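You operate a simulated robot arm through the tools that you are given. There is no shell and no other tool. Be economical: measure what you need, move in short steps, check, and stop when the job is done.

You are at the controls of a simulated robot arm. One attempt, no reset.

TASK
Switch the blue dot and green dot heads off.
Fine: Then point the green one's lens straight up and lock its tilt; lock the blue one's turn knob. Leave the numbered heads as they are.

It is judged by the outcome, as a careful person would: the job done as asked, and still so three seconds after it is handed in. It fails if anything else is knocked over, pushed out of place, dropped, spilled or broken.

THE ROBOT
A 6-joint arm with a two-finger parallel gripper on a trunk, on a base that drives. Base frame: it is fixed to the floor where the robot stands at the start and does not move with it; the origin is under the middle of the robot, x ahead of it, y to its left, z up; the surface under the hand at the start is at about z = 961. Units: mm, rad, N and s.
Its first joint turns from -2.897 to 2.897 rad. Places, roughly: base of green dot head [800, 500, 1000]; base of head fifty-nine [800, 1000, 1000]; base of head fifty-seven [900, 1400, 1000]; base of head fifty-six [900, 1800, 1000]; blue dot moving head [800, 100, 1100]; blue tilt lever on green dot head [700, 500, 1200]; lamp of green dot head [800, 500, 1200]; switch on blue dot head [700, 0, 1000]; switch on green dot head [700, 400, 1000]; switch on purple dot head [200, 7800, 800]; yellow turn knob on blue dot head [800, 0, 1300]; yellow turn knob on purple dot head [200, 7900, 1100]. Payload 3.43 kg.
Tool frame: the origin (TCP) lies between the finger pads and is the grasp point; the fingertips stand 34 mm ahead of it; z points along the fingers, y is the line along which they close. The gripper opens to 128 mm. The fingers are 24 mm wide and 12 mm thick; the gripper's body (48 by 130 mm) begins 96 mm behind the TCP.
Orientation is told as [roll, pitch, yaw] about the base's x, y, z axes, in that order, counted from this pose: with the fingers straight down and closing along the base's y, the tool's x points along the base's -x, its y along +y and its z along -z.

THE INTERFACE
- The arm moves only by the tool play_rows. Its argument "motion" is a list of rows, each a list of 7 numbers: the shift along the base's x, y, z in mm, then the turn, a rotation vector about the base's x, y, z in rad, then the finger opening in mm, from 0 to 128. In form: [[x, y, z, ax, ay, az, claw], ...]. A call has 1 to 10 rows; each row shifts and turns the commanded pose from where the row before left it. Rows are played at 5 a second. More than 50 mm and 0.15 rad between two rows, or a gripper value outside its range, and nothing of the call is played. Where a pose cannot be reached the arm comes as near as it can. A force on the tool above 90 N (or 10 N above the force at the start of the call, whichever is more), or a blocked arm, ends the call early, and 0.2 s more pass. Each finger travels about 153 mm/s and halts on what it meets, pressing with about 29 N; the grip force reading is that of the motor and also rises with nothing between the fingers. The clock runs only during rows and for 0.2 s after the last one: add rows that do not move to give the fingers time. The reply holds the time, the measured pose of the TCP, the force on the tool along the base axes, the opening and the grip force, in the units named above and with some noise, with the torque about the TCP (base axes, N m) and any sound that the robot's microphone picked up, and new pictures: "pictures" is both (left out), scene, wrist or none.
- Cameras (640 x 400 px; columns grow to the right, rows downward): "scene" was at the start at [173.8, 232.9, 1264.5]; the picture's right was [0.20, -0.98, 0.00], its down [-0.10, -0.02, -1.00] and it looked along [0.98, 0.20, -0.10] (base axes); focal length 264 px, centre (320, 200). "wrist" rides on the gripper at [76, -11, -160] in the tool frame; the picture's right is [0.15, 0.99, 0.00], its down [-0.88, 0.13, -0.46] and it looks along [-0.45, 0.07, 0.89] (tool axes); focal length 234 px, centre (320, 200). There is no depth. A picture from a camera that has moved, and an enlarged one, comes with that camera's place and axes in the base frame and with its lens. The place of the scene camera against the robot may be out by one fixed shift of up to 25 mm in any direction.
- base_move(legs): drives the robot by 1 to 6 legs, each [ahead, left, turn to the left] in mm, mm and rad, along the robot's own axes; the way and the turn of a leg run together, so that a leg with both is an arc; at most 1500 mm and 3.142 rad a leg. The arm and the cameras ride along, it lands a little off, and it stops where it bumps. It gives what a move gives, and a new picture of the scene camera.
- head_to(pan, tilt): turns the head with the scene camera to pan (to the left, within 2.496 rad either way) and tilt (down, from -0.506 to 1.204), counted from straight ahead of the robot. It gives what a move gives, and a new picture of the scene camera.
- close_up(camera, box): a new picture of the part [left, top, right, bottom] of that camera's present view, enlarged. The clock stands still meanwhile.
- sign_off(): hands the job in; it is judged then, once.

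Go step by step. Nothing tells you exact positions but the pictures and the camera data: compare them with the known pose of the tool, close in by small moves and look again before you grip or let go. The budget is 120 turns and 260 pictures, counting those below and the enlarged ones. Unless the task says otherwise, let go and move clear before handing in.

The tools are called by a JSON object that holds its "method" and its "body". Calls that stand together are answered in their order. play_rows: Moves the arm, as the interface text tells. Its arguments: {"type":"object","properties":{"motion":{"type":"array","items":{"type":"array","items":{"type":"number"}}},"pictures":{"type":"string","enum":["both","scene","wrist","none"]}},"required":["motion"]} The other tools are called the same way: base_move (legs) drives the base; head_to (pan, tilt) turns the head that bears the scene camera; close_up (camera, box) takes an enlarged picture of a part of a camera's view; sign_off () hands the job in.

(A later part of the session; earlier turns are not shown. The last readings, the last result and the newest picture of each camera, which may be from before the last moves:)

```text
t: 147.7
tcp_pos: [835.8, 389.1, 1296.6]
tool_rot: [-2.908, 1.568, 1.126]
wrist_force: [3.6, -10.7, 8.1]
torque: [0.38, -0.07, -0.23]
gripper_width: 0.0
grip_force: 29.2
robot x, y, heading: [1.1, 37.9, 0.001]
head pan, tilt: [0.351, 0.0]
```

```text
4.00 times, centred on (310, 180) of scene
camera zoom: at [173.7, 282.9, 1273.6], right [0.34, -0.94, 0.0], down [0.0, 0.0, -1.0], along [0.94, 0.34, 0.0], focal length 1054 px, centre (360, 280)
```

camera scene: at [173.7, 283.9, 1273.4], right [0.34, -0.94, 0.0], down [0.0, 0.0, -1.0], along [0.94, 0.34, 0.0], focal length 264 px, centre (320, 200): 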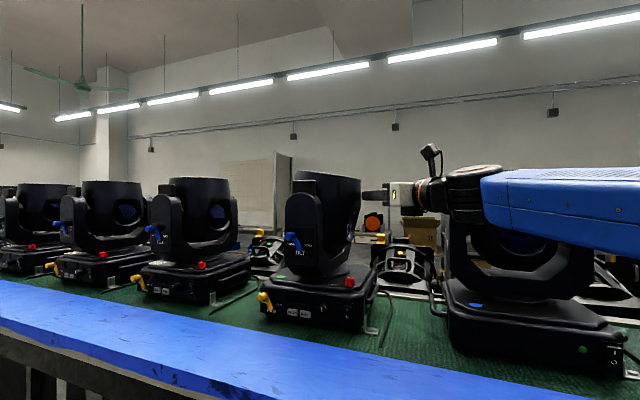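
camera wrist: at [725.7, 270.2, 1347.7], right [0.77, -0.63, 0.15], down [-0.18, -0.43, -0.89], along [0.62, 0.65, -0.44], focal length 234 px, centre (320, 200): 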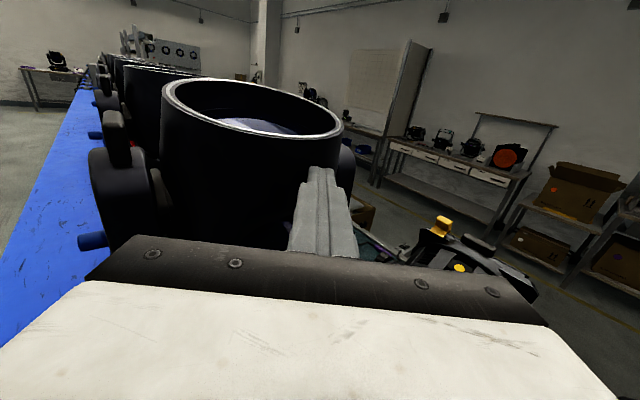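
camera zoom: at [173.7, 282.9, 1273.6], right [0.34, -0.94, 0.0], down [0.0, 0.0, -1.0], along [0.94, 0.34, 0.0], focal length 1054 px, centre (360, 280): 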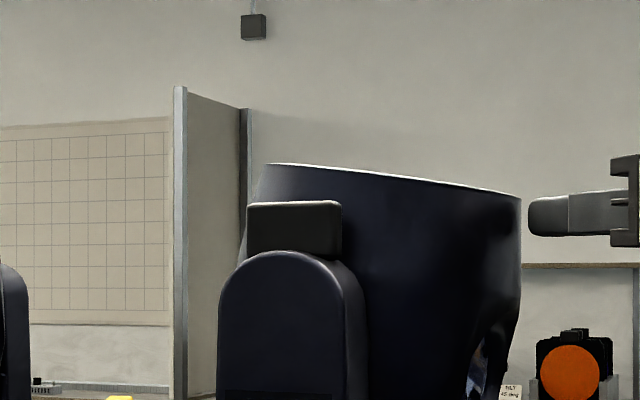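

{"method": "play_rows", "body": {"motion": [[0, 4, 0, 0, 0, 0, 0], [0, 4, 0, 0, 0, 0, 0], [0, 0, 0, 0, 0, 0, 0]], "pictures": "none"}}

{"method": "close_up", "body": {"camera": "scene", "box": [260, 130, 360, 230]}}

```text
t: 148.5
tcp_pos: [835.3, 396.1, 1295.9]
tool_rot: [-2.857, 1.566, 1.176]
wrist_force: [3.5, -25.5, 20.9]
torque: [0.96, -0.24, -0.46]
gripper_width: 0.0
grip_force: 28.6
robot x, y, heading: [6.7, 33.3, -0.001]
head pan, tilt: [0.351, 0.0]
```

```text
4.00 times, centred on (310, 180) of scene
camera zoom: at [173.3, 282.0, 1273.9], right [0.34, -0.94, 0.0], down [0.0, 0.0, -1.0], along [0.94, 0.34, 0.0], focal length 1054 px, centre (360, 280)
```

zoom: 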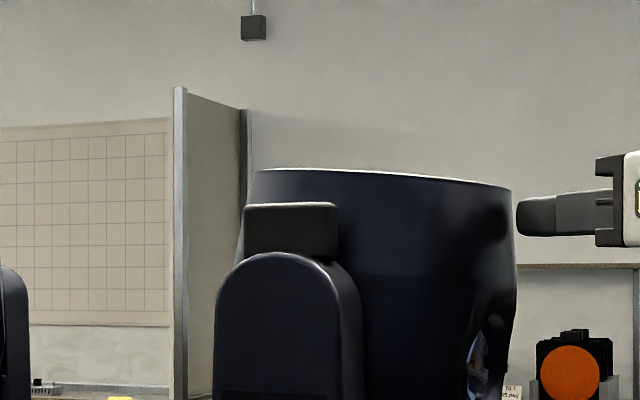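

{"method": "play_rows", "body": {"motion": [[0, 4, 0, 0, 0, 0, 0], [0, 2, 0, 0, 0, 0, 0], [0, 0, 0, 0, 0, 0, 0]], "pictures": "none"}}

{"method": "close_up", "body": {"camera": "scene", "box": [260, 130, 360, 230]}}

```text
t: 149.3
tcp_pos: [835.7, 401.1, 1295.7]
tool_rot: [-2.865, 1.565, 1.169]
wrist_force: [3.5, -35.8, 32.3]
torque: [1.45, -0.4, -0.6]
gripper_width: 0.1
grip_force: 28.7
robot x, y, heading: [5.3, 38.2, -0.001]
head pan, tilt: [0.351, 0.0]
```

```text
4.00 times, centred on (310, 180) of scene
camera zoom: at [172.9, 281.3, 1274.1], right [0.34, -0.94, 0.0], down [0.0, 0.0, -1.0], along [0.94, 0.34, 0.0], focal length 1054 px, centre (360, 280)
```

zoom: 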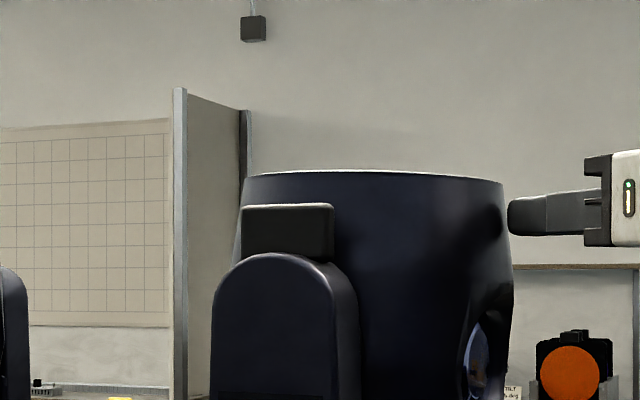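

The barrel's sides now taper symmetrically and the rim is within ~1° of level. Back off and recheck.

{"method": "play_rows", "body": {"motion": [[0, -10, 0, 0, 0, 0, 0], [0, -20, 0, 0, 0, 0, 0], [-10, -20, 0, 0, 0, 0, 0], [0, 0, 0, 0, 0, 0, 0]], "pictures": "none"}}

{"method": "close_up", "body": {"camera": "scene", "box": [260, 130, 360, 230]}}

{"method": "close_up", "body": {"camera": "scene", "box": [150, 130, 250, 230]}}

```text
t: 150.3
tcp_pos: [825.8, 355.7, 1294.1]
tool_rot: [-2.067, 1.568, 1.971]
wrist_force: [0.9, -0.2, -0.1]
torque: [0.0, -0.01, -0.01]
gripper_width: 0.1
grip_force: 29.1
robot x, y, heading: [3.8, 38.9, -0.003]
head pan, tilt: [0.351, 0.0]
```

```text
4.00 times, centred on (310, 180) of scene
camera zoom: at [173.7, 283.8, 1273.5], right [0.34, -0.94, 0.0], down [0.0, 0.0, -1.0], along [0.94, 0.34, 0.0], focal length 1054 px, centre (360, 280)
```

zoom: 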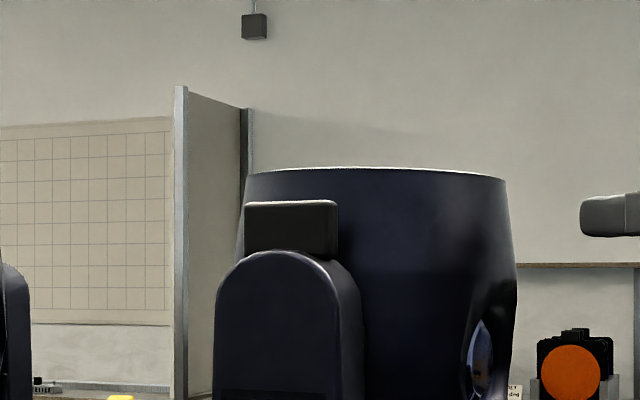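

```text
4.00 times, centred on (200, 180) of scene
camera zoom: at [173.7, 283.8, 1273.5], right [0.34, -0.94, 0.0], down [0.0, 0.0, -1.0], along [0.94, 0.34, 0.0], focal length 1054 px, centre (800, 280)
```

zoom: 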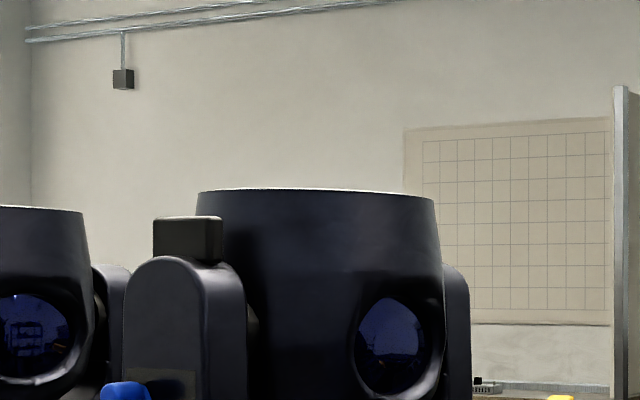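

The lens is upright and stays. Next is the tilt lever: its knob is near (685, 544, 1176) and must swing right to LOCK. I'll withdraw the arm and move the base left so the hand can face it squarely.

{"method": "play_rows", "body": {"motion": [[-35, -20, 0, 0, 0, 0, 0], [-40, -20, 0, 0, 0, 0, 0], [-40, -20, 0, 0, 0, 0, 0], [-45, 0, 0, 0, 0, 0, 0], [-45, 0, 0, 0, 0, 0, 0], [-40, 0, 0, 0, 0, 0, 0]], "pictures": "none"}}

{"method": "base_move", "body": {"legs": [[-60, 780, 0]]}}

```text
t: 151.7
tcp_pos: [582.7, 296.6, 1293.8]
tool_rot: [-1.958, 1.569, 2.075]
wrist_force: [0.2, -0.4, -0.7]
torque: [0.02, 0.0, 0.0]
gripper_width: 0.0
grip_force: 28.8
robot x, y, heading: [4.4, 37.1, -0.004]
head pan, tilt: [0.351, 0.0]
```

```text
t: 155.9
tcp_pos: [520.9, 1075.9, 1293.8]
tool_rot: [-2.451, 1.569, 1.586]
wrist_force: [-0.2, 0.3, -0.2]
torque: [0.0, 0.0, 0.0]
gripper_width: 0.0
grip_force: 28.5
robot x, y, heading: [-57.3, 817.5, 0.005]
head pan, tilt: [0.351, 0.0]
camera scene: at [113.2, 1063.6, 1273.5], right [0.35, -0.94, 0.0], down [0.0, 0.0, -1.0], along [0.94, 0.35, 0.0], focal length 264 px, centre (320, 200)
```

scene: 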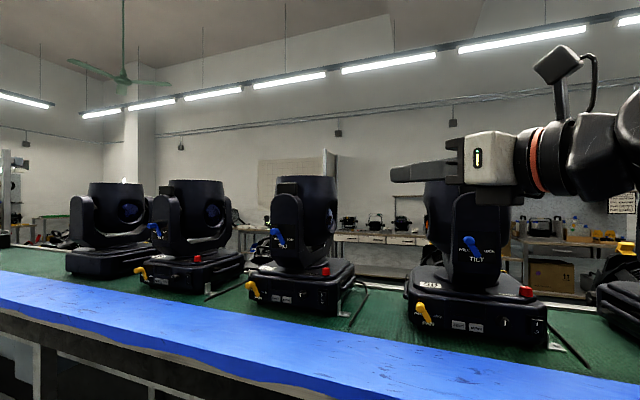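

{"method": "play_rows", "body": {"motion": [[0, -47, 0, 0, 0, -0.085, 0], [0, -47, 0, 0, 0, -0.085, 0], [0, -47, 0, 0, 0, -0.085, 0], [0, -47, 0, 0, 0, -0.085, 0], [0, -47, 0, 0, 0, -0.085, 0], [0, -47, 0, 0, 0, -0.085, 0], [0, -47, 0, 0, 0, -0.085, 0], [0, -47, 0, 0, 0, -0.085, 0], [0, -47, -10, 0, 0, -0.085, 0], [0, -40, -20, 0, 0, -0.05, 0]]}}

```text
t: 158.2
tcp_pos: [531.3, 777.9, 1270.5]
tool_rot: [1.985, 1.543, -0.603]
wrist_force: [0.1, -0.7, 0.5]
torque: [0.01, -0.04, -0.01]
gripper_width: 0.0
grip_force: 29.3
robot x, y, heading: [-55.5, 816.9, 0.002]
head pan, tilt: [0.351, 0.0]
stopped in row 10: the arm was blocked; the commanded pose is now the measured one
camera scene: at [110.1, 1062.1, 1274.3], right [0.35, -0.94, 0.0], down [0.0, 0.0, -1.0], along [0.94, 0.35, 0.0], focal length 264 px, centre (320, 200)
camera wrist: at [389.2, 702.8, 1345.1], right [0.52, -0.84, 0.17], down [-0.3, -0.36, -0.88], along [0.8, 0.4, -0.44], focal length 234 px, centre (320, 200)
```

scene: 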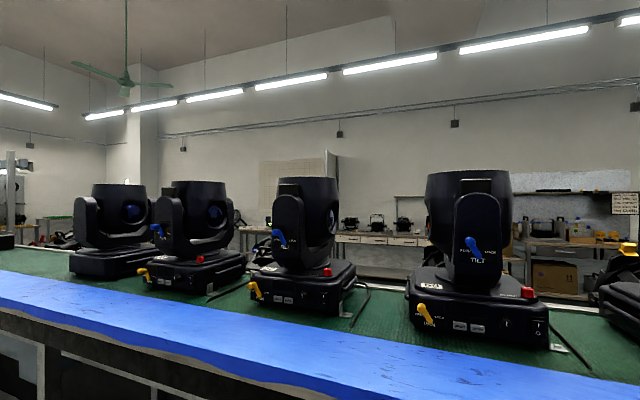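
wrist: 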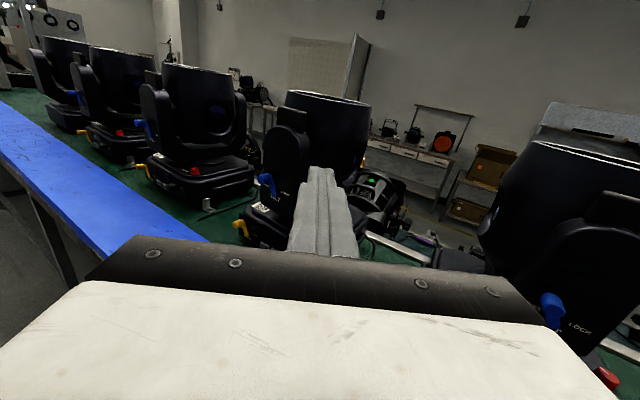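

The arm is folded too tightly there. I'll back the base up and reach farther out instead.

{"method": "base_move", "body": {"legs": [[-190, 0, 0]]}}

{"method": "play_rows", "body": {"motion": [[48, 0, 0, 0, 0, 0, 0], [48, 0, 0, 0, 0, 0, 0], [48, 0, 0, 0, 0, 0, 0], [40, -20, -10, 0, 0, -0.04, 0], [20, -40, -10, 0, 0, -0.06, 0], [0, -45, -10, 0, 0, -0.06, 0], [0, -45, -10, 0, 0, -0.06, 0], [0, -45, -20, 0, 0, -0.06, 0]]}}

```text
t: 159.7
tcp_pos: [343.1, 775.0, 1271.4]
tool_rot: [2.02, 1.543, -0.574]
wrist_force: [-0.9, 1.0, -0.7]
torque: [-0.01, 0.03, -0.01]
gripper_width: 0.0
grip_force: 28.6
robot x, y, heading: [-244.6, 817.6, -0.003]
head pan, tilt: [0.351, 0.0]
camera scene: at [-77.9, 1060.3, 1274.6], right [0.34, -0.94, 0.0], down [0.0, 0.0, -1.0], along [0.94, 0.34, 0.0], focal length 264 px, centre (320, 200)
```

scene: 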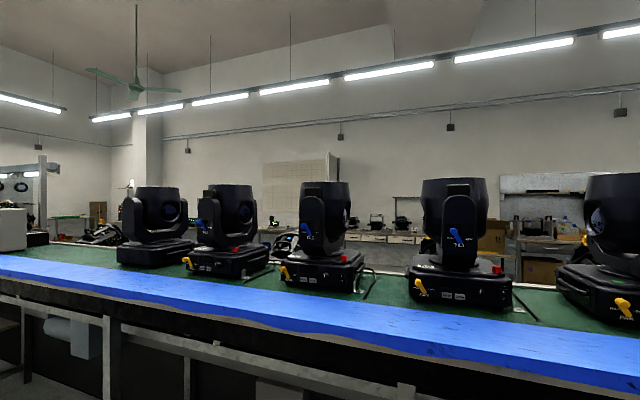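

```text
t: 161.5
tcp_pos: [548.4, 582.5, 1213.7]
tool_rot: [1.881, 1.543, -0.991]
wrist_force: [-1.2, 0.7, 0.6]
torque: [0.04, 0.0, -0.01]
gripper_width: 0.3
grip_force: 29.5
robot x, y, heading: [-245.3, 813.0, 0.005]
head pan, tilt: [0.351, 0.0]
camera scene: at [-74.8, 1063.3, 1273.5], right [0.34, -0.94, 0.0], down [0.0, 0.0, -1.0], along [0.94, 0.34, 0.0], focal length 264 px, centre (320, 200)
camera wrist: at [391.6, 550.8, 1287.6], right [0.26, -0.95, 0.17], down [-0.39, -0.27, -0.88], along [0.88, 0.16, -0.44], focal length 234 px, centre (320, 200)
```

scene: 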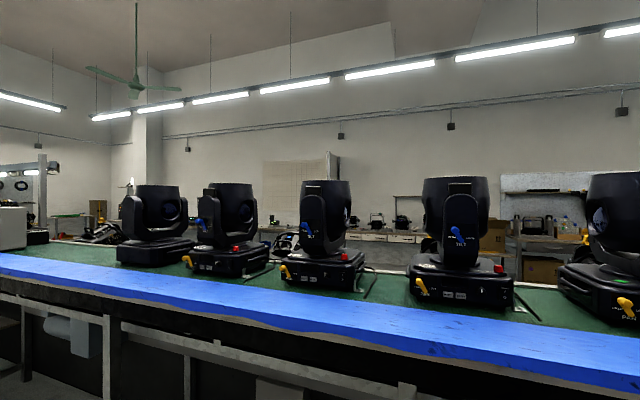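
wrist: 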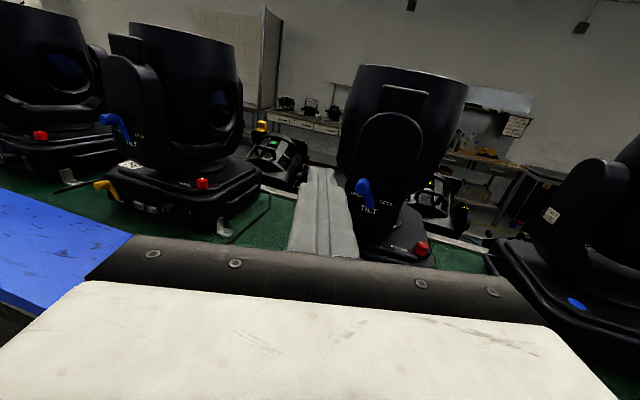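

The lever is in view just right of the fingertip. Taking a close look to measure it.

{"method": "close_up", "body": {"camera": "wrist", "box": [300, 130, 420, 230]}}

```text
4.00 times, centred on (360, 180) of wrist
camera zoom: at [391.6, 550.8, 1287.6], right [0.26, -0.95, 0.17], down [-0.39, -0.27, -0.88], along [0.88, 0.16, -0.44], focal length 937 px, centre (160, 280)
```

zoom: 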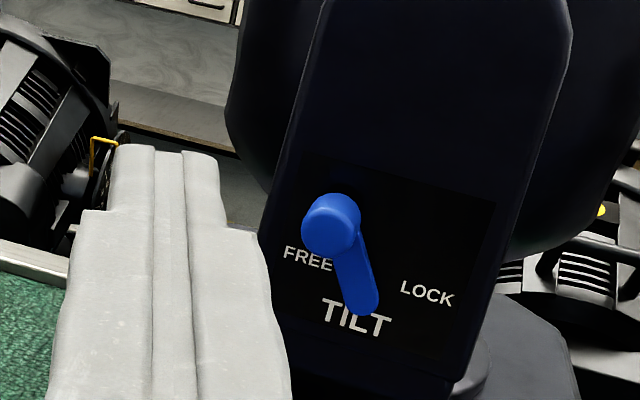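

{"method": "play_rows", "body": {"motion": [[30, -3, -12, 0, 0, 0, 0], [30, -2, -14, 0, 0, 0, 0], [30, 0, -10, 0, 0, 0, 0], [10, 0, 0, 0, 0, 0, 0]], "pictures": "none"}}

{"method": "close_up", "body": {"camera": "wrist", "box": [280, 110, 420, 220]}}

{"method": "close_up", "body": {"camera": "scene", "box": [400, 180, 500, 270]}}

```text
t: 162.5
tcp_pos: [650.3, 581.1, 1173.6]
tool_rot: [1.881, 1.543, -0.993]
wrist_force: [0.1, 0.6, 0.2]
torque: [0.0, 0.02, 0.01]
gripper_width: 0.0
grip_force: 29.3
robot x, y, heading: [-238.6, 819.1, -0.002]
head pan, tilt: [0.351, 0.0]
```

```text
3.64 times, centred on (350, 165) of wrist
camera zoom: at [493.0, 549.1, 1247.3], right [0.26, -0.95, 0.17], down [-0.39, -0.27, -0.88], along [0.88, 0.16, -0.44], focal length 852 px, centre (211, 327)
```

zoom: 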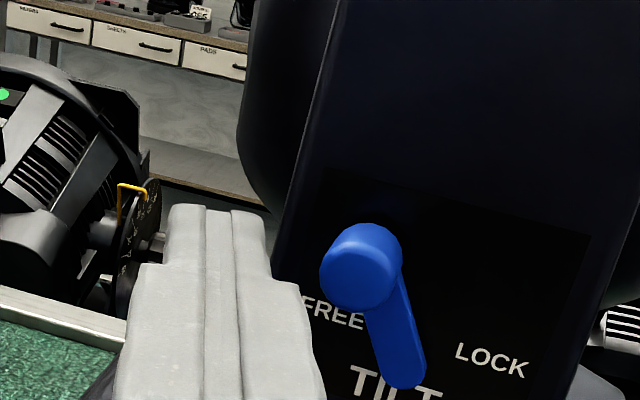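

```text
4.44 times, centred on (450, 225) of scene
camera zoom: at [-74.7, 1063.2, 1273.5], right [0.34, -0.94, 0.0], down [0.0, 0.0, -1.0], along [0.94, 0.34, 0.0], focal length 1171 px, centre (-258, 89)
```

zoom: 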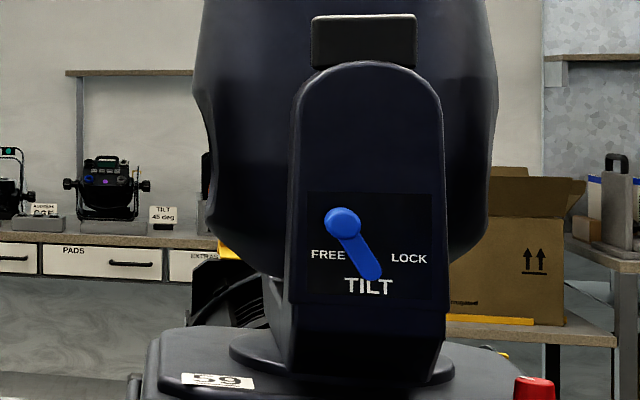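

Fingertip is left of the knob at the same height. Advance 12 mm, then sweep right.

{"method": "play_rows", "body": {"motion": [[12, 0, 2, 0, 0, 0, 0], [0, -8, 0, 0, 0, 0, 0], [0, -8, 0, 0, 0, 0, 0], [0, -8, 0, 0, 0, 0, 0]], "pictures": "none"}}

{"method": "close_up", "body": {"camera": "wrist", "box": [280, 110, 420, 220]}}

```text
t: 163.5
tcp_pos: [661.7, 554.9, 1175.5]
tool_rot: [1.883, 1.543, -0.99]
wrist_force: [-1.2, 1.9, 0.5]
torque: [-0.02, -0.02, 0.0]
gripper_width: 0.0
grip_force: 29.4
robot x, y, heading: [-244.5, 818.2, 0.0]
head pan, tilt: [0.351, 0.0]
```

```text
3.64 times, centred on (350, 165) of wrist
camera zoom: at [504.1, 522.8, 1250.1], right [0.26, -0.95, 0.17], down [-0.39, -0.27, -0.88], along [0.88, 0.16, -0.44], focal length 852 px, centre (211, 327)
```

zoom: 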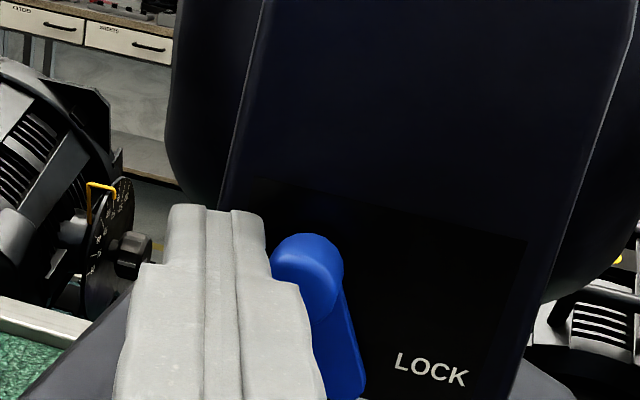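

The finger is in contact and the lever starts to swing right. Continuing.

{"method": "play_rows", "body": {"motion": [[0, -6, 1, 0, 0, 0, 0], [0, -6, 1, 0, 0, 0, 0], [0, -6, 0, 0, 0, 0, 0], [0, -5, 0, 0, 0, 0, 0]], "pictures": "none"}}

{"method": "close_up", "body": {"camera": "wrist", "box": [280, 110, 420, 220]}}

```text
t: 164.5
tcp_pos: [662.3, 531.5, 1178.8]
tool_rot: [1.884, 1.542, -0.992]
wrist_force: [-1.0, 1.5, -0.6]
torque: [0.01, 0.02, -0.03]
gripper_width: 0.3
grip_force: 29.1
robot x, y, heading: [-239.5, 818.8, 0.003]
head pan, tilt: [0.351, 0.0]
```

```text
3.64 times, centred on (350, 165) of wrist
camera zoom: at [505.4, 499.2, 1252.7], right [0.26, -0.95, 0.17], down [-0.39, -0.27, -0.88], along [0.88, 0.16, -0.44], focal length 852 px, centre (211, 327)
```

zoom: 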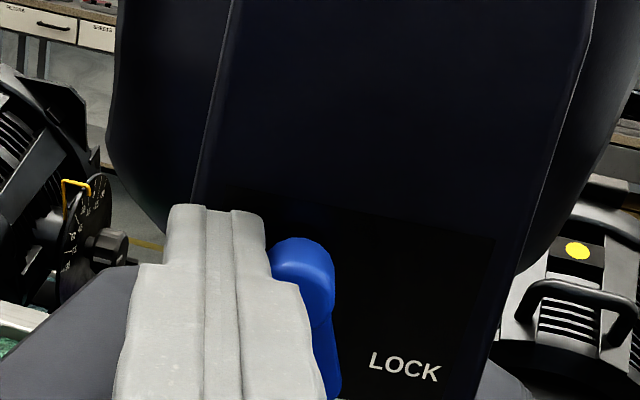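

{"method": "play_rows", "body": {"motion": [[0, -6, -1, 0, 0, 0, 0], [0, -6, -2, 0, 0, 0, 0], [0, -5, -2, 0, 0, 0, 0], [0, -4, -2, 0, 0, 0, 0]], "pictures": "none"}}

{"method": "close_up", "body": {"camera": "wrist", "box": [280, 110, 420, 220]}}

```text
t: 165.5
tcp_pos: [662.0, 508.8, 1170.5]
tool_rot: [1.866, 1.544, -1.009]
wrist_force: [0.6, 1.3, 0.6]
torque: [0.01, -0.03, 0.02]
gripper_width: 0.3
grip_force: 28.9
robot x, y, heading: [-241.3, 815.5, 0.001]
head pan, tilt: [0.351, 0.0]
```

```text
3.64 times, centred on (350, 165) of wrist
camera zoom: at [505.5, 477.5, 1245.0], right [0.26, -0.95, 0.17], down [-0.39, -0.27, -0.88], along [0.88, 0.16, -0.44], focal length 852 px, centre (211, 327)
```

zoom: 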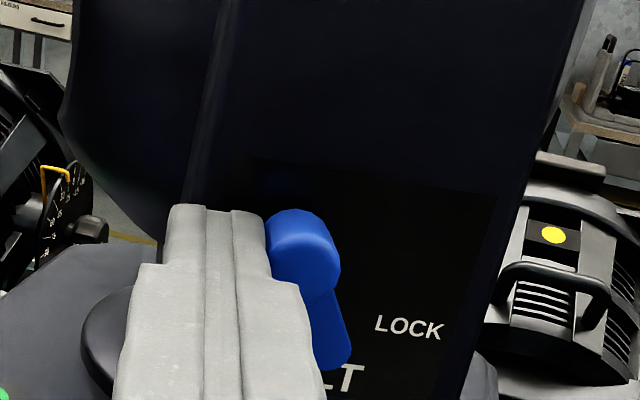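

The force stays tiny and the LOCK label moves along: the yoke is panning freely instead of the lever turning. I'll back off and look at the situation.

{"method": "play_rows", "body": {"motion": [[0, 10, 0, 0, 0, 0, 0], [-40, 20, 0, 0, 0, 0, 0], [-40, 20, 10, 0, 0, 0, 0], [-20, 0, 20, 0, 0, 0, 0]], "pictures": "wrist"}}

{"method": "close_up", "body": {"camera": "wrist", "box": [260, 40, 460, 220]}}

```text
t: 166.5
tcp_pos: [562.8, 561.1, 1200.7]
tool_rot: [1.87, 1.545, -1.003]
wrist_force: [0.6, 0.3, 0.6]
torque: [0.03, -0.03, 0.06]
gripper_width: 0.1
grip_force: 29.4
robot x, y, heading: [-241.4, 813.7, -0.001]
head pan, tilt: [0.351, 0.0]
camera wrist: at [404.8, 529.0, 1274.2], right [0.26, -0.95, 0.17], down [-0.39, -0.27, -0.88], along [0.88, 0.16, -0.44], focal length 234 px, centre (320, 200)
```

wrist: 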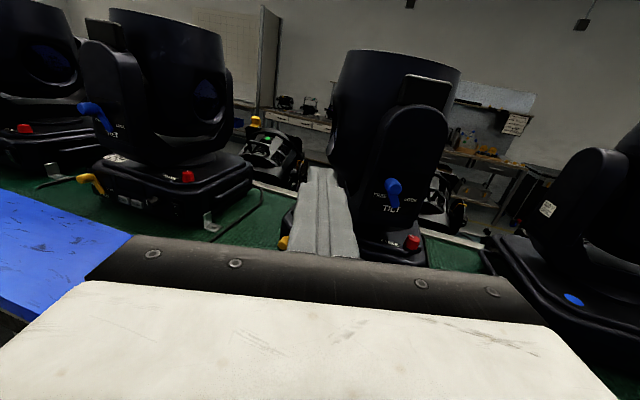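

```text
2.22 times, centred on (360, 130) of wrist
camera zoom: at [404.8, 529.0, 1274.2], right [0.26, -0.95, 0.17], down [-0.39, -0.27, -0.88], along [0.88, 0.16, -0.44], focal length 520 px, centre (231, 356)
```

zoom: 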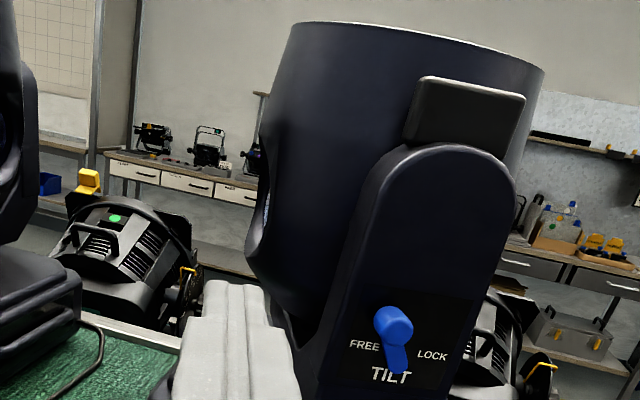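

{"method": "close_up", "body": {"camera": "wrist", "box": [365, 160, 425, 225]}}

{"method": "head_to", "body": {"pan": 0.0, "tilt": 0.1}}

```text
6.15 times, centred on (395, 192) of wrist
camera zoom: at [404.8, 529.0, 1274.2], right [0.26, -0.95, 0.17], down [-0.39, -0.27, -0.88], along [0.88, 0.16, -0.44], focal length 1441 px, centre (-142, 246)
```

zoom: 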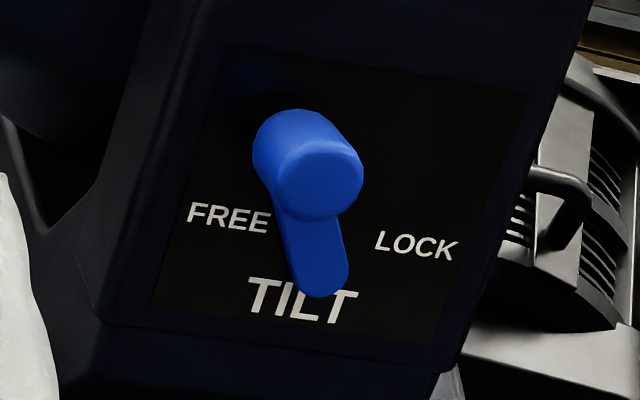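

```text
t: 167.3
tcp_pos: [562.3, 560.0, 1200.1]
tool_rot: [1.88, 1.545, -0.993]
wrist_force: [-0.9, -0.4, 0.6]
torque: [0.01, 0.0, 0.0]
gripper_width: 0.3
grip_force: 28.6
robot x, y, heading: [-237.8, 819.1, -0.001]
head pan, tilt: [0.0, 0.099]
camera scene: at [-67.1, 1032.3, 1264.4], right [0.0, -1.0, 0.0], down [-0.1, 0.0, -1.0], along [1.0, 0.0, -0.1], focal length 264 px, centre (320, 200)
```

scene: 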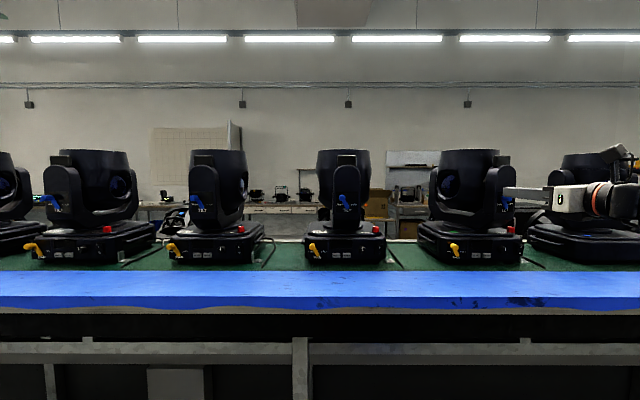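

The lever is still at FREE and the yoke has panned about 20° because pan is free. I'll first push the yoke back with the finger on the knob's right side, then squeeze lever against yoke so no net pan torque acts.

{"method": "play_rows", "body": {"motion": [[0, -45, 0, 0, 0, 0, 0], [0, -45, 0, 0, 0, 0, 0], [20, -25, -8, 0, 0, 0, 0], [30, 0, -8, 0, 0, 0, 0], [35, 0, -8, 0, 0, 0, 0], [13, 0, 0, 0, 0, 0, 0]], "pictures": "none"}}

{"method": "close_up", "body": {"camera": "wrist", "box": [240, 90, 400, 210]}}

```text
t: 168.7
tcp_pos: [661.3, 444.0, 1175.9]
tool_rot: [1.875, 1.542, -0.998]
wrist_force: [-0.4, -0.3, 0.6]
torque: [0.01, 0.07, -0.08]
gripper_width: 0.1
grip_force: 28.6
robot x, y, heading: [-245.1, 812.3, -0.001]
head pan, tilt: [0.0, 0.099]
```

```text
3.33 times, centred on (320, 150) of wrist
camera zoom: at [504.3, 413.5, 1249.8], right [0.26, -0.95, 0.17], down [-0.39, -0.27, -0.88], along [0.88, 0.16, -0.44], focal length 781 px, centre (320, 367)
```

zoom: 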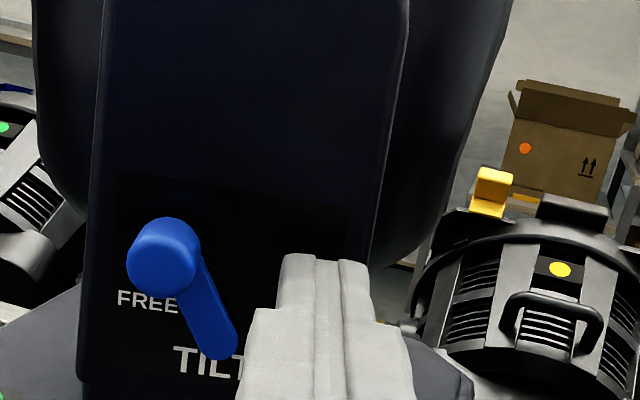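

{"method": "play_rows", "body": {"motion": [[0, 10, 0, 0, 0, 0, 0], [0, 10, 0, 0, 0, 0, 0], [0, 10, 0, 0, 0, 0, 0], [0, 9, 0, 0, 0, 0, 0], [0, 9, 0, 0, 0, 0, 0], [0, 9, 0, 0, 0, 0, 0], [0, 9, 0, 0, 0, 0, 0], [0, 7, 0, 0, 0, 0, 0]], "pictures": "none"}}

{"method": "close_up", "body": {"camera": "wrist", "box": [220, 60, 420, 210]}}

```text
t: 170.5
tcp_pos: [659.9, 518.8, 1177.7]
tool_rot: [1.898, 1.544, -0.972]
wrist_force: [-0.3, -0.7, 0.9]
torque: [0.01, -0.05, 0.0]
gripper_width: 0.0
grip_force: 28.8
robot x, y, heading: [-243.9, 816.3, 0.001]
head pan, tilt: [0.0, 0.099]
```

```text
2.67 times, centred on (320, 135) of wrist
camera zoom: at [502.5, 487.1, 1252.2], right [0.26, -0.95, 0.17], down [-0.39, -0.27, -0.88], along [0.88, 0.16, -0.44], focal length 624 px, centre (320, 373)
```

zoom: 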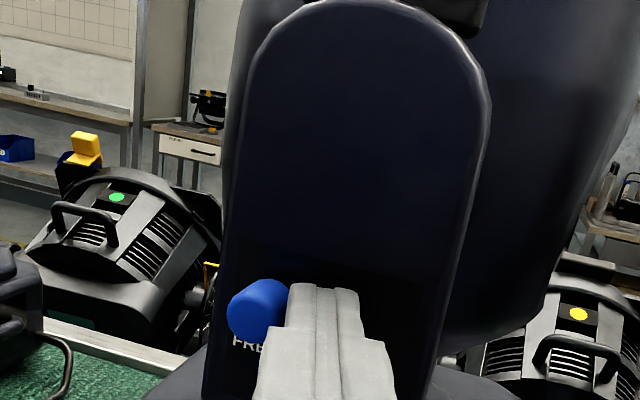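

The yoke is back near its original angle. Panel plane works out near x≈730, pivot (728, 532, 1135). I'll open the gripper to 100 mm, yaw to ~0.45, and straddle: left finger beside the knob, right finger against the yoke's right side.

{"method": "play_rows", "body": {"motion": [[-20, -8, 0, 0, 0, 0, 0], [-22, -20, 0, 0, 0, 0.09, 40], [0, -22, 0, 0, 0, 0.09, 80], [0, 0, 0, 0, 0, 0, 104], [0, 0, 0, 0, 0, 0, 104]], "pictures": "wrist"}}

{"method": "close_up", "body": {"camera": "wrist", "box": [200, 60, 440, 220]}}

```text
t: 171.7
tcp_pos: [618.5, 468.4, 1177.2]
tool_rot: [1.877, 1.543, -0.812]
wrist_force: [0.1, 0.2, 0.0]
torque: [0.0, 0.01, 0.04]
gripper_width: 103.8
grip_force: 0.0
robot x, y, heading: [-243.6, 816.0, -0.0]
head pan, tilt: [0.0, 0.099]
camera wrist: at [468.7, 408.3, 1251.5], right [0.43, -0.89, 0.17], down [-0.34, -0.33, -0.88], along [0.84, 0.32, -0.44], focal length 234 px, centre (320, 200)
```

wrist: 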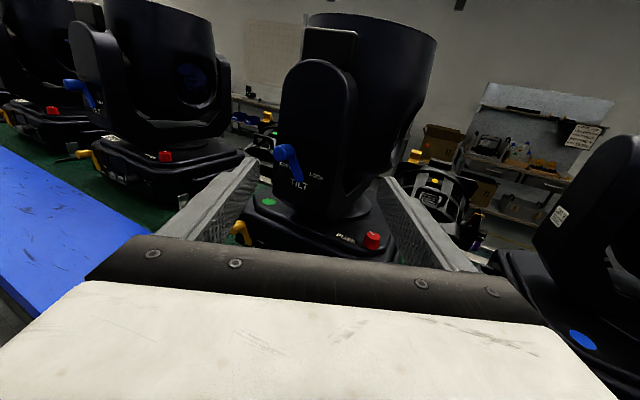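

```text
2.50 times, centred on (320, 140) of wrist
camera zoom: at [468.7, 408.3, 1251.5], right [0.43, -0.89, 0.17], down [-0.34, -0.33, -0.88], along [0.84, 0.32, -0.44], focal length 585 px, centre (320, 350)
```

zoom: 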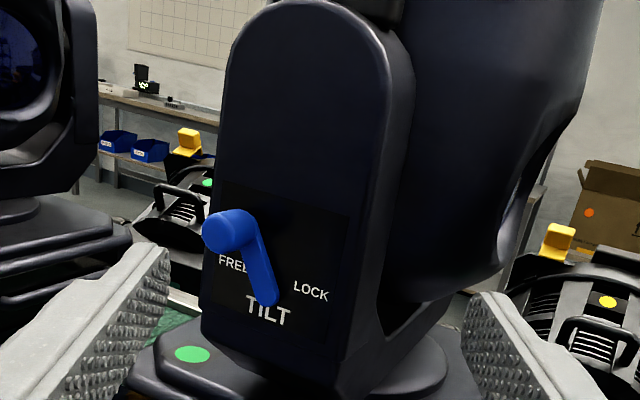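

The open jaws straddle knob and yoke. Advancing part-way along the hand direction.

{"method": "play_rows", "body": {"motion": [[27, 13, 0, 0, 0, 0, 104], [27, 13, 0, 0, 0, 0, 104]], "pictures": "none"}}

{"method": "close_up", "body": {"camera": "wrist", "box": [200, 60, 440, 220]}}

```text
t: 172.3
tcp_pos: [670.6, 494.0, 1177.3]
tool_rot: [1.881, 1.543, -0.812]
wrist_force: [-12.0, -0.1, -2.9]
torque: [-0.14, 0.06, 0.73]
gripper_width: 106.7
grip_force: 2.7
robot x, y, heading: [-242.7, 819.2, 0.0]
head pan, tilt: [0.0, 0.099]
```

```text
2.50 times, centred on (320, 140) of wrist
camera zoom: at [521.3, 434.0, 1251.6], right [0.43, -0.89, 0.17], down [-0.34, -0.33, -0.88], along [0.84, 0.32, -0.44], focal length 585 px, centre (320, 350)
```

zoom: 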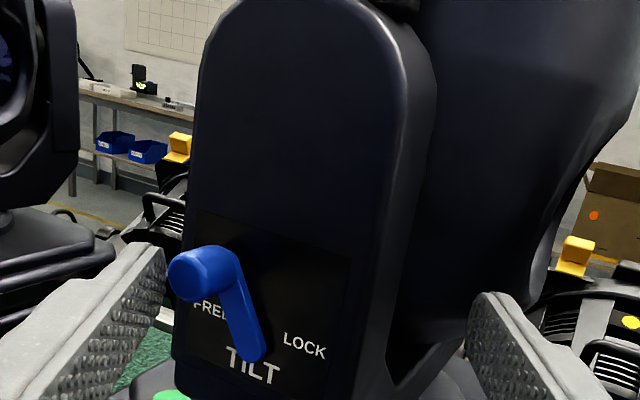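

The left fingertip touches the knob's end. Back off, shift left, open more, and advance again.

{"method": "play_rows", "body": {"motion": [[-18, -9, 0, 0, 0, 0, 112], [-4, 9, 0, 0, 0, 0, 120], [0, 0, 0, 0, 0, 0, 120], [18, 9, 0, 0, 0, 0, 120], [14, 7, 0, 0, 0, 0, 120]], "pictures": "none"}}

{"method": "close_up", "body": {"camera": "wrist", "box": [200, 60, 440, 220]}}

```text
t: 173.5
tcp_pos: [681.9, 510.1, 1177.4]
tool_rot: [1.883, 1.545, -0.809]
wrist_force: [-0.4, 0.8, 0.1]
torque: [-0.05, 0.03, -0.05]
gripper_width: 120.0
grip_force: 0.1
robot x, y, heading: [-243.7, 821.2, 0.002]
head pan, tilt: [0.0, 0.099]
```

```text
2.50 times, centred on (320, 140) of wrist
camera zoom: at [532.6, 450.3, 1252.3], right [0.43, -0.89, 0.17], down [-0.34, -0.33, -0.88], along [0.84, 0.32, -0.44], focal length 585 px, centre (320, 350)
```

zoom: 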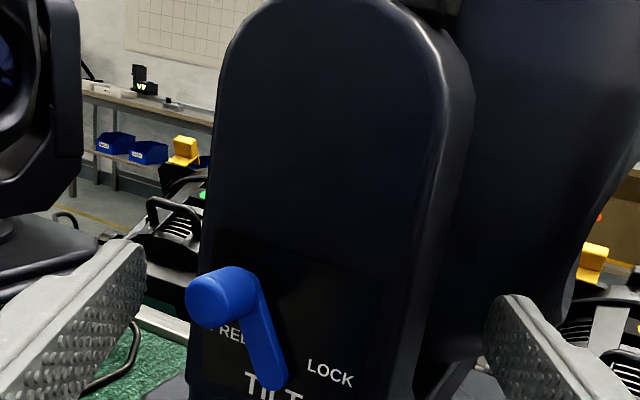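

{"method": "play_rows", "body": {"motion": [[9, 4, 0, 0, 0, 0, 120], [9, 4, 0, 0, 0, 0, 112], [0, 0, 0, 0, 0, 0, 104], [0, 0, 0, 0, 0, 0, 98], [0, 0, 0, 0, 0, 0, 98]], "pictures": "none"}}

{"method": "close_up", "body": {"camera": "wrist", "box": [200, 60, 440, 220]}}

```text
t: 174.7
tcp_pos: [700.2, 518.5, 1178.7]
tool_rot: [1.888, 1.543, -0.803]
wrist_force: [-1.6, 2.1, 0.5]
torque: [0.1, 0.02, 0.08]
gripper_width: 99.6
grip_force: 1.6
robot x, y, heading: [-244.7, 817.9, 0.002]
head pan, tilt: [0.0, 0.099]
```

```text
2.50 times, centred on (320, 140) of wrist
camera zoom: at [550.9, 459.1, 1251.9], right [0.43, -0.89, 0.17], down [-0.34, -0.33, -0.88], along [0.84, 0.32, -0.44], focal length 585 px, centre (320, 350)
```

zoom: 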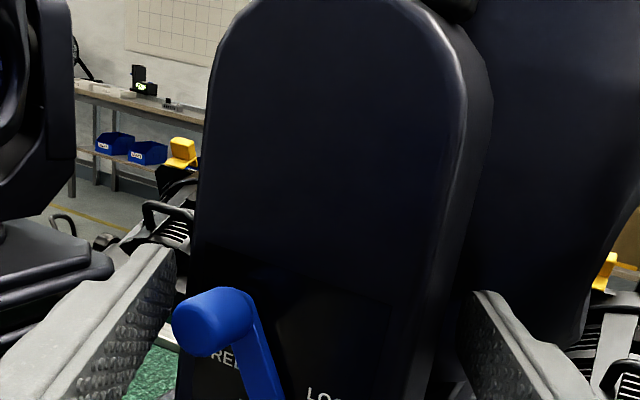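

Both fingers are at contact. Closing gradually to squeeze the lever toward LOCK.

{"method": "play_rows", "body": {"motion": [[0, 0, 0, 0, 0, 0, 90], [0, 0, 0, 0, 0, 0, 84], [0, 0, 0, 0, 0, 0, 78], [0, 0, 0, 0, 0, 0, 72], [0, 0, 0, 0, 0, 0, 72]], "pictures": "none"}}

{"method": "close_up", "body": {"camera": "wrist", "box": [200, 60, 440, 220]}}

```text
t: 175.9
tcp_pos: [700.6, 519.4, 1178.8]
tool_rot: [1.886, 1.543, -0.804]
wrist_force: [-9.4, 9.6, -1.7]
torque: [1.01, 0.72, 1.29]
gripper_width: 96.8
grip_force: 44.6
robot x, y, heading: [-241.5, 817.7, 0.001]
head pan, tilt: [0.0, 0.099]
```

```text
2.50 times, centred on (320, 140) of wrist
camera zoom: at [550.7, 459.3, 1252.0], right [0.43, -0.89, 0.17], down [-0.34, -0.33, -0.88], along [0.84, 0.32, -0.44], focal length 585 px, centre (320, 350)
```

zoom: 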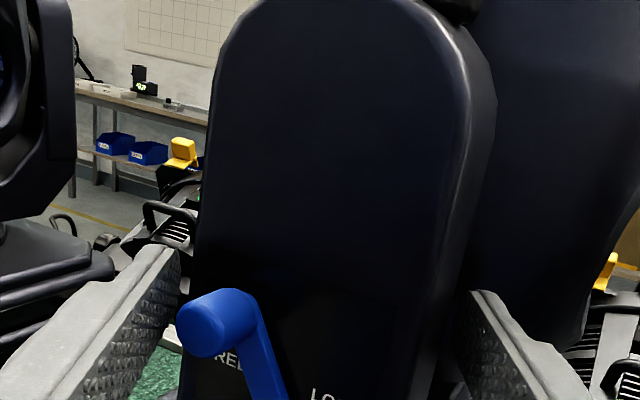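

The grip stalls at 97 mm without turning the lever. Let me see the contact from the scene camera.

{"method": "close_up", "body": {"camera": "scene", "box": [430, 140, 550, 240]}}

{"method": "close_up", "body": {"camera": "wrist", "box": [250, 140, 330, 230]}}

```text
4.00 times, centred on (490, 190) of scene
camera zoom: at [-67.4, 1032.6, 1264.4], right [0.0, -1.0, 0.0], down [-0.1, 0.0, -1.0], along [1.0, 0.0, -0.1], focal length 1054 px, centre (-360, 240)
```

zoom: 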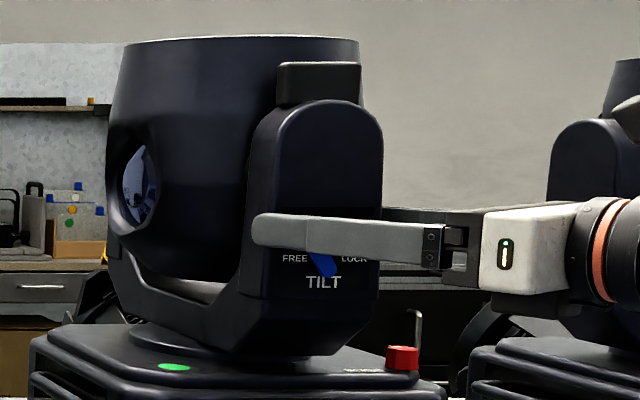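

```text
4.44 times, centred on (290, 185) of wrist
camera zoom: at [550.7, 459.3, 1252.0], right [0.43, -0.89, 0.17], down [-0.34, -0.33, -0.88], along [0.84, 0.32, -0.44], focal length 1041 px, centre (453, 267)
```

zoom: 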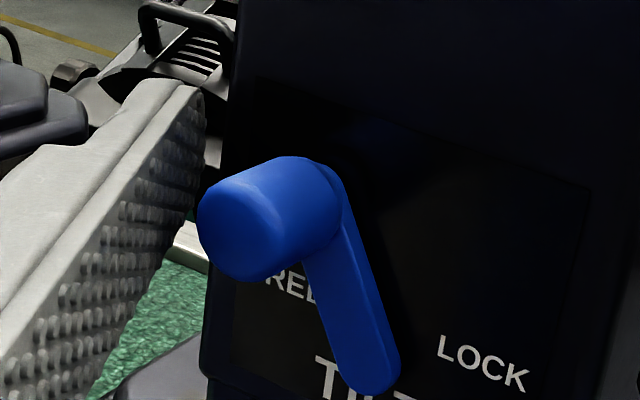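

The left pad does press on the knob, but 29 N alone doesn't turn it. While pinching I'll also drag the knob upward, which adds turning torque without panning the yoke.

{"method": "play_rows", "body": {"motion": [[0, 0, 3, 0, 0, 0, 60], [0, 0, 3, 0, 0, 0, 60], [0, 0, 3, 0, 0, 0, 60], [0, 0, 2, 0, 0, 0, 60]], "pictures": "none"}}

{"method": "close_up", "body": {"camera": "wrist", "box": [200, 60, 440, 220]}}

```text
t: 176.9
tcp_pos: [703.6, 516.4, 1186.0]
tool_rot: [1.838, 1.545, -0.855]
wrist_force: [-3.5, -3.3, -30.9]
torque: [0.69, 0.99, -0.35]
gripper_width: 96.7
grip_force: 44.7
robot x, y, heading: [-241.1, 818.8, 0.004]
head pan, tilt: [0.0, 0.099]
```

```text
2.50 times, centred on (320, 140) of wrist
camera zoom: at [553.6, 457.2, 1260.7], right [0.43, -0.89, 0.17], down [-0.34, -0.33, -0.88], along [0.84, 0.32, -0.44], focal length 585 px, centre (320, 350)
```

zoom: 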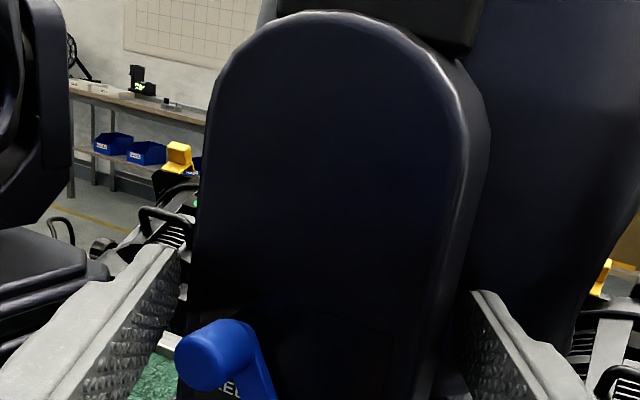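

Possibly the left tip is resting on the yoke edge rather than the knob. I'll re-open, drop back to knob height, retreat 12 mm, and squeeze again.

{"method": "play_rows", "body": {"motion": [[0, 0, 0, 0, 0, 0, 106], [-11, -5, -6, 0, 0, 0, 106], [0, 0, 0, 0, 0, 0, 90], [0, 0, 0, 0, 0, 0, 75], [0, 0, 0, 0, 0, 0, 60], [0, 0, 0, 0, 0, 0, 50], [0, 0, 0, 0, 0, 0, 50]], "pictures": "none"}}

{"method": "close_up", "body": {"camera": "wrist", "box": [200, 60, 440, 220]}}

```text
t: 178.5
tcp_pos: [690.1, 511.4, 1182.2]
tool_rot: [1.921, 1.544, -0.775]
wrist_force: [-12.6, -15.6, 2.4]
torque: [1.17, 0.01, -2.03]
gripper_width: 62.8
grip_force: 44.5
robot x, y, heading: [-245.4, 816.7, -0.0]
head pan, tilt: [0.0, 0.099]
```

```text
2.50 times, centred on (320, 140) of wrist
camera zoom: at [539.5, 452.1, 1256.7], right [0.42, -0.89, 0.17], down [-0.34, -0.33, -0.88], along [0.84, 0.32, -0.44], focal length 585 px, centre (320, 350)
```

zoom: 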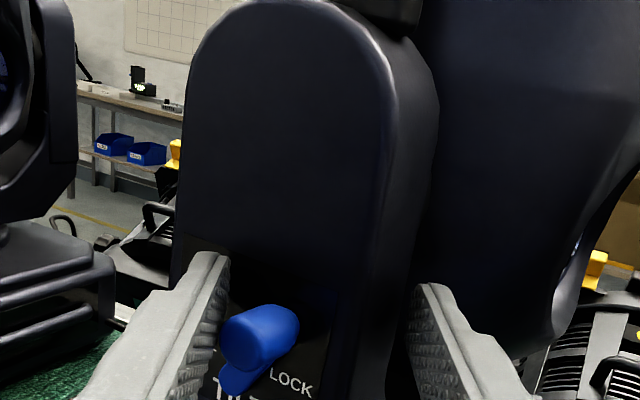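

That was it: the lever swung over toward LOCK. I'll open and inspect.

{"method": "play_rows", "body": {"motion": [[0, 0, 0, 0, 0, 0, 90], [0, 0, 0, 0, 0, 0, 110], [-30, -14, 0, 0, 0, 0, 110], [-35, -17, 0, 0, 0, 0, 110]], "pictures": "wrist"}}

{"method": "close_up", "body": {"camera": "wrist", "box": [260, 120, 350, 210]}}

```text
t: 179.5
tcp_pos: [625.0, 483.5, 1180.0]
tool_rot: [1.869, 1.542, -0.822]
wrist_force: [1.1, 0.0, -0.2]
torque: [0.05, -0.02, 0.02]
gripper_width: 110.0
grip_force: 0.0
robot x, y, heading: [-244.7, 816.1, -0.0]
head pan, tilt: [0.0, 0.099]
camera wrist: at [475.5, 423.9, 1254.3], right [0.43, -0.89, 0.17], down [-0.34, -0.33, -0.88], along [0.84, 0.32, -0.44], focal length 234 px, centre (320, 200)
```

wrist: 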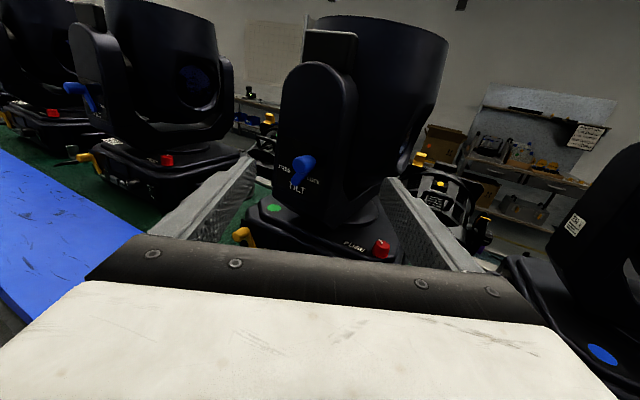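

```text
4.44 times, centred on (305, 165) of wrist
camera zoom: at [475.5, 423.9, 1254.3], right [0.43, -0.89, 0.17], down [-0.34, -0.33, -0.88], along [0.84, 0.32, -0.44], focal length 1041 px, centre (387, 356)
```

zoom: 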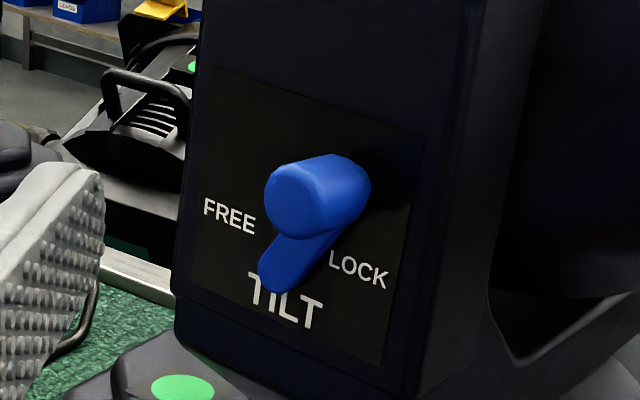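

The lever now stands at LOCK. I'll withdraw and go back to the earlier viewpoint to compare the green head's pan and tilt with the earlier picture.

{"method": "play_rows", "body": {"motion": [[-45, -10, 10, 0, 0, 0, 80], [-45, 0, 20, 0, 0, 0, 40], [-45, 0, 20, 0, 0, 0, 20], [-40, 0, 0, 0, 0, 0, 20]], "pictures": "none"}}

{"method": "base_move", "body": {"legs": [[0, -818, 0]]}}

{"method": "head_to", "body": {"pan": 0.2, "tilt": 0.098}}

{"method": "close_up", "body": {"camera": "scene", "box": [240, 130, 360, 280]}}

{"method": "close_up", "body": {"camera": "scene", "box": [360, 130, 500, 280]}}

```text
t: 180.5
tcp_pos: [447.1, 472.6, 1232.2]
tool_rot: [1.886, 1.545, -0.806]
wrist_force: [0.4, -0.1, -0.9]
torque: [0.02, 0.01, 0.09]
gripper_width: 20.3
grip_force: 0.1
robot x, y, heading: [-243.6, 816.1, 0.0]
head pan, tilt: [0.0, 0.099]
```

```text
t: 184.9
tcp_pos: [445.4, -347.0, 1230.8]
tool_rot: [1.881, 1.542, -0.816]
wrist_force: [-0.7, 0.3, -0.2]
torque: [-0.01, 0.01, -0.01]
gripper_width: 20.1
grip_force: 0.1
robot x, y, heading: [-241.2, 2.8, -0.009]
head pan, tilt: [0.0, 0.099]
camera scene: at [-67.3, 214.2, 1264.4], right [0.0, -1.0, 0.0], down [-0.1, 0.0, -0.99], along [0.99, 0.0, -0.1], focal length 264 px, centre (320, 200)
```

scene: 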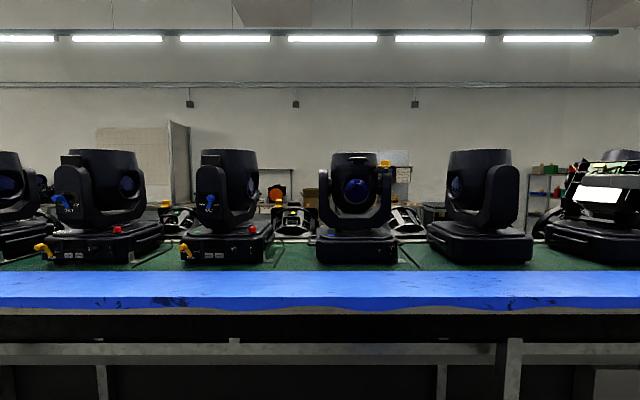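

```text
t: 185.6
tcp_pos: [444.9, -348.3, 1232.5]
tool_rot: [1.881, 1.543, -0.817]
wrist_force: [0.1, -0.1, 0.0]
torque: [0.0, 0.02, -0.01]
gripper_width: 19.8
grip_force: 0.0
robot x, y, heading: [-244.8, 0.2, -0.002]
head pan, tilt: [0.201, 0.098]
camera scene: at [-69.1, 232.4, 1264.6], right [0.19, -0.98, 0.0], down [-0.1, -0.02, -1.0], along [0.98, 0.19, -0.1], focal length 264 px, centre (320, 200)
```

scene: 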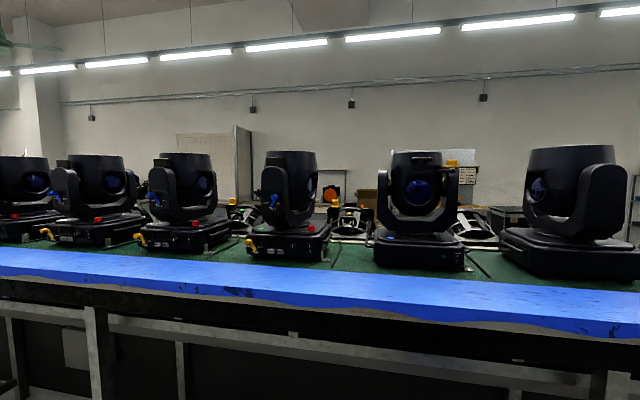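

```text
2.67 times, centred on (300, 205) of scene
camera zoom: at [-69.1, 232.4, 1264.6], right [0.19, -0.98, 0.0], down [-0.1, -0.02, -1.0], along [0.98, 0.19, -0.1], focal length 703 px, centre (373, 187)
```

zoom: 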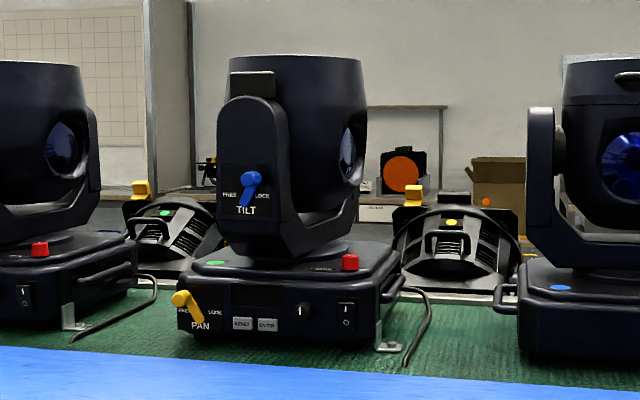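

```text
2.67 times, centred on (430, 205) of scene
camera zoom: at [-69.1, 232.4, 1264.6], right [0.19, -0.98, 0.0], down [-0.1, -0.02, -1.0], along [0.98, 0.19, -0.1], focal length 703 px, centre (27, 187)
```

zoom: 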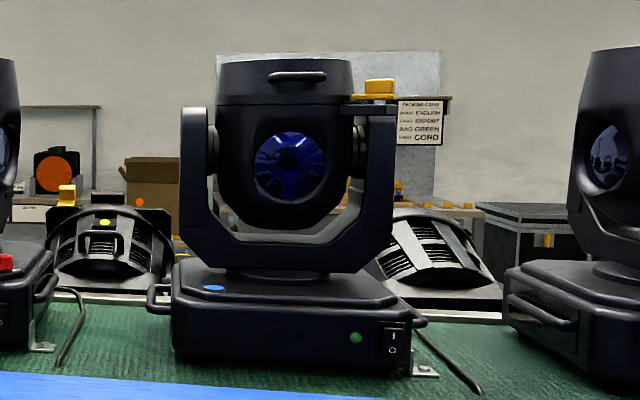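

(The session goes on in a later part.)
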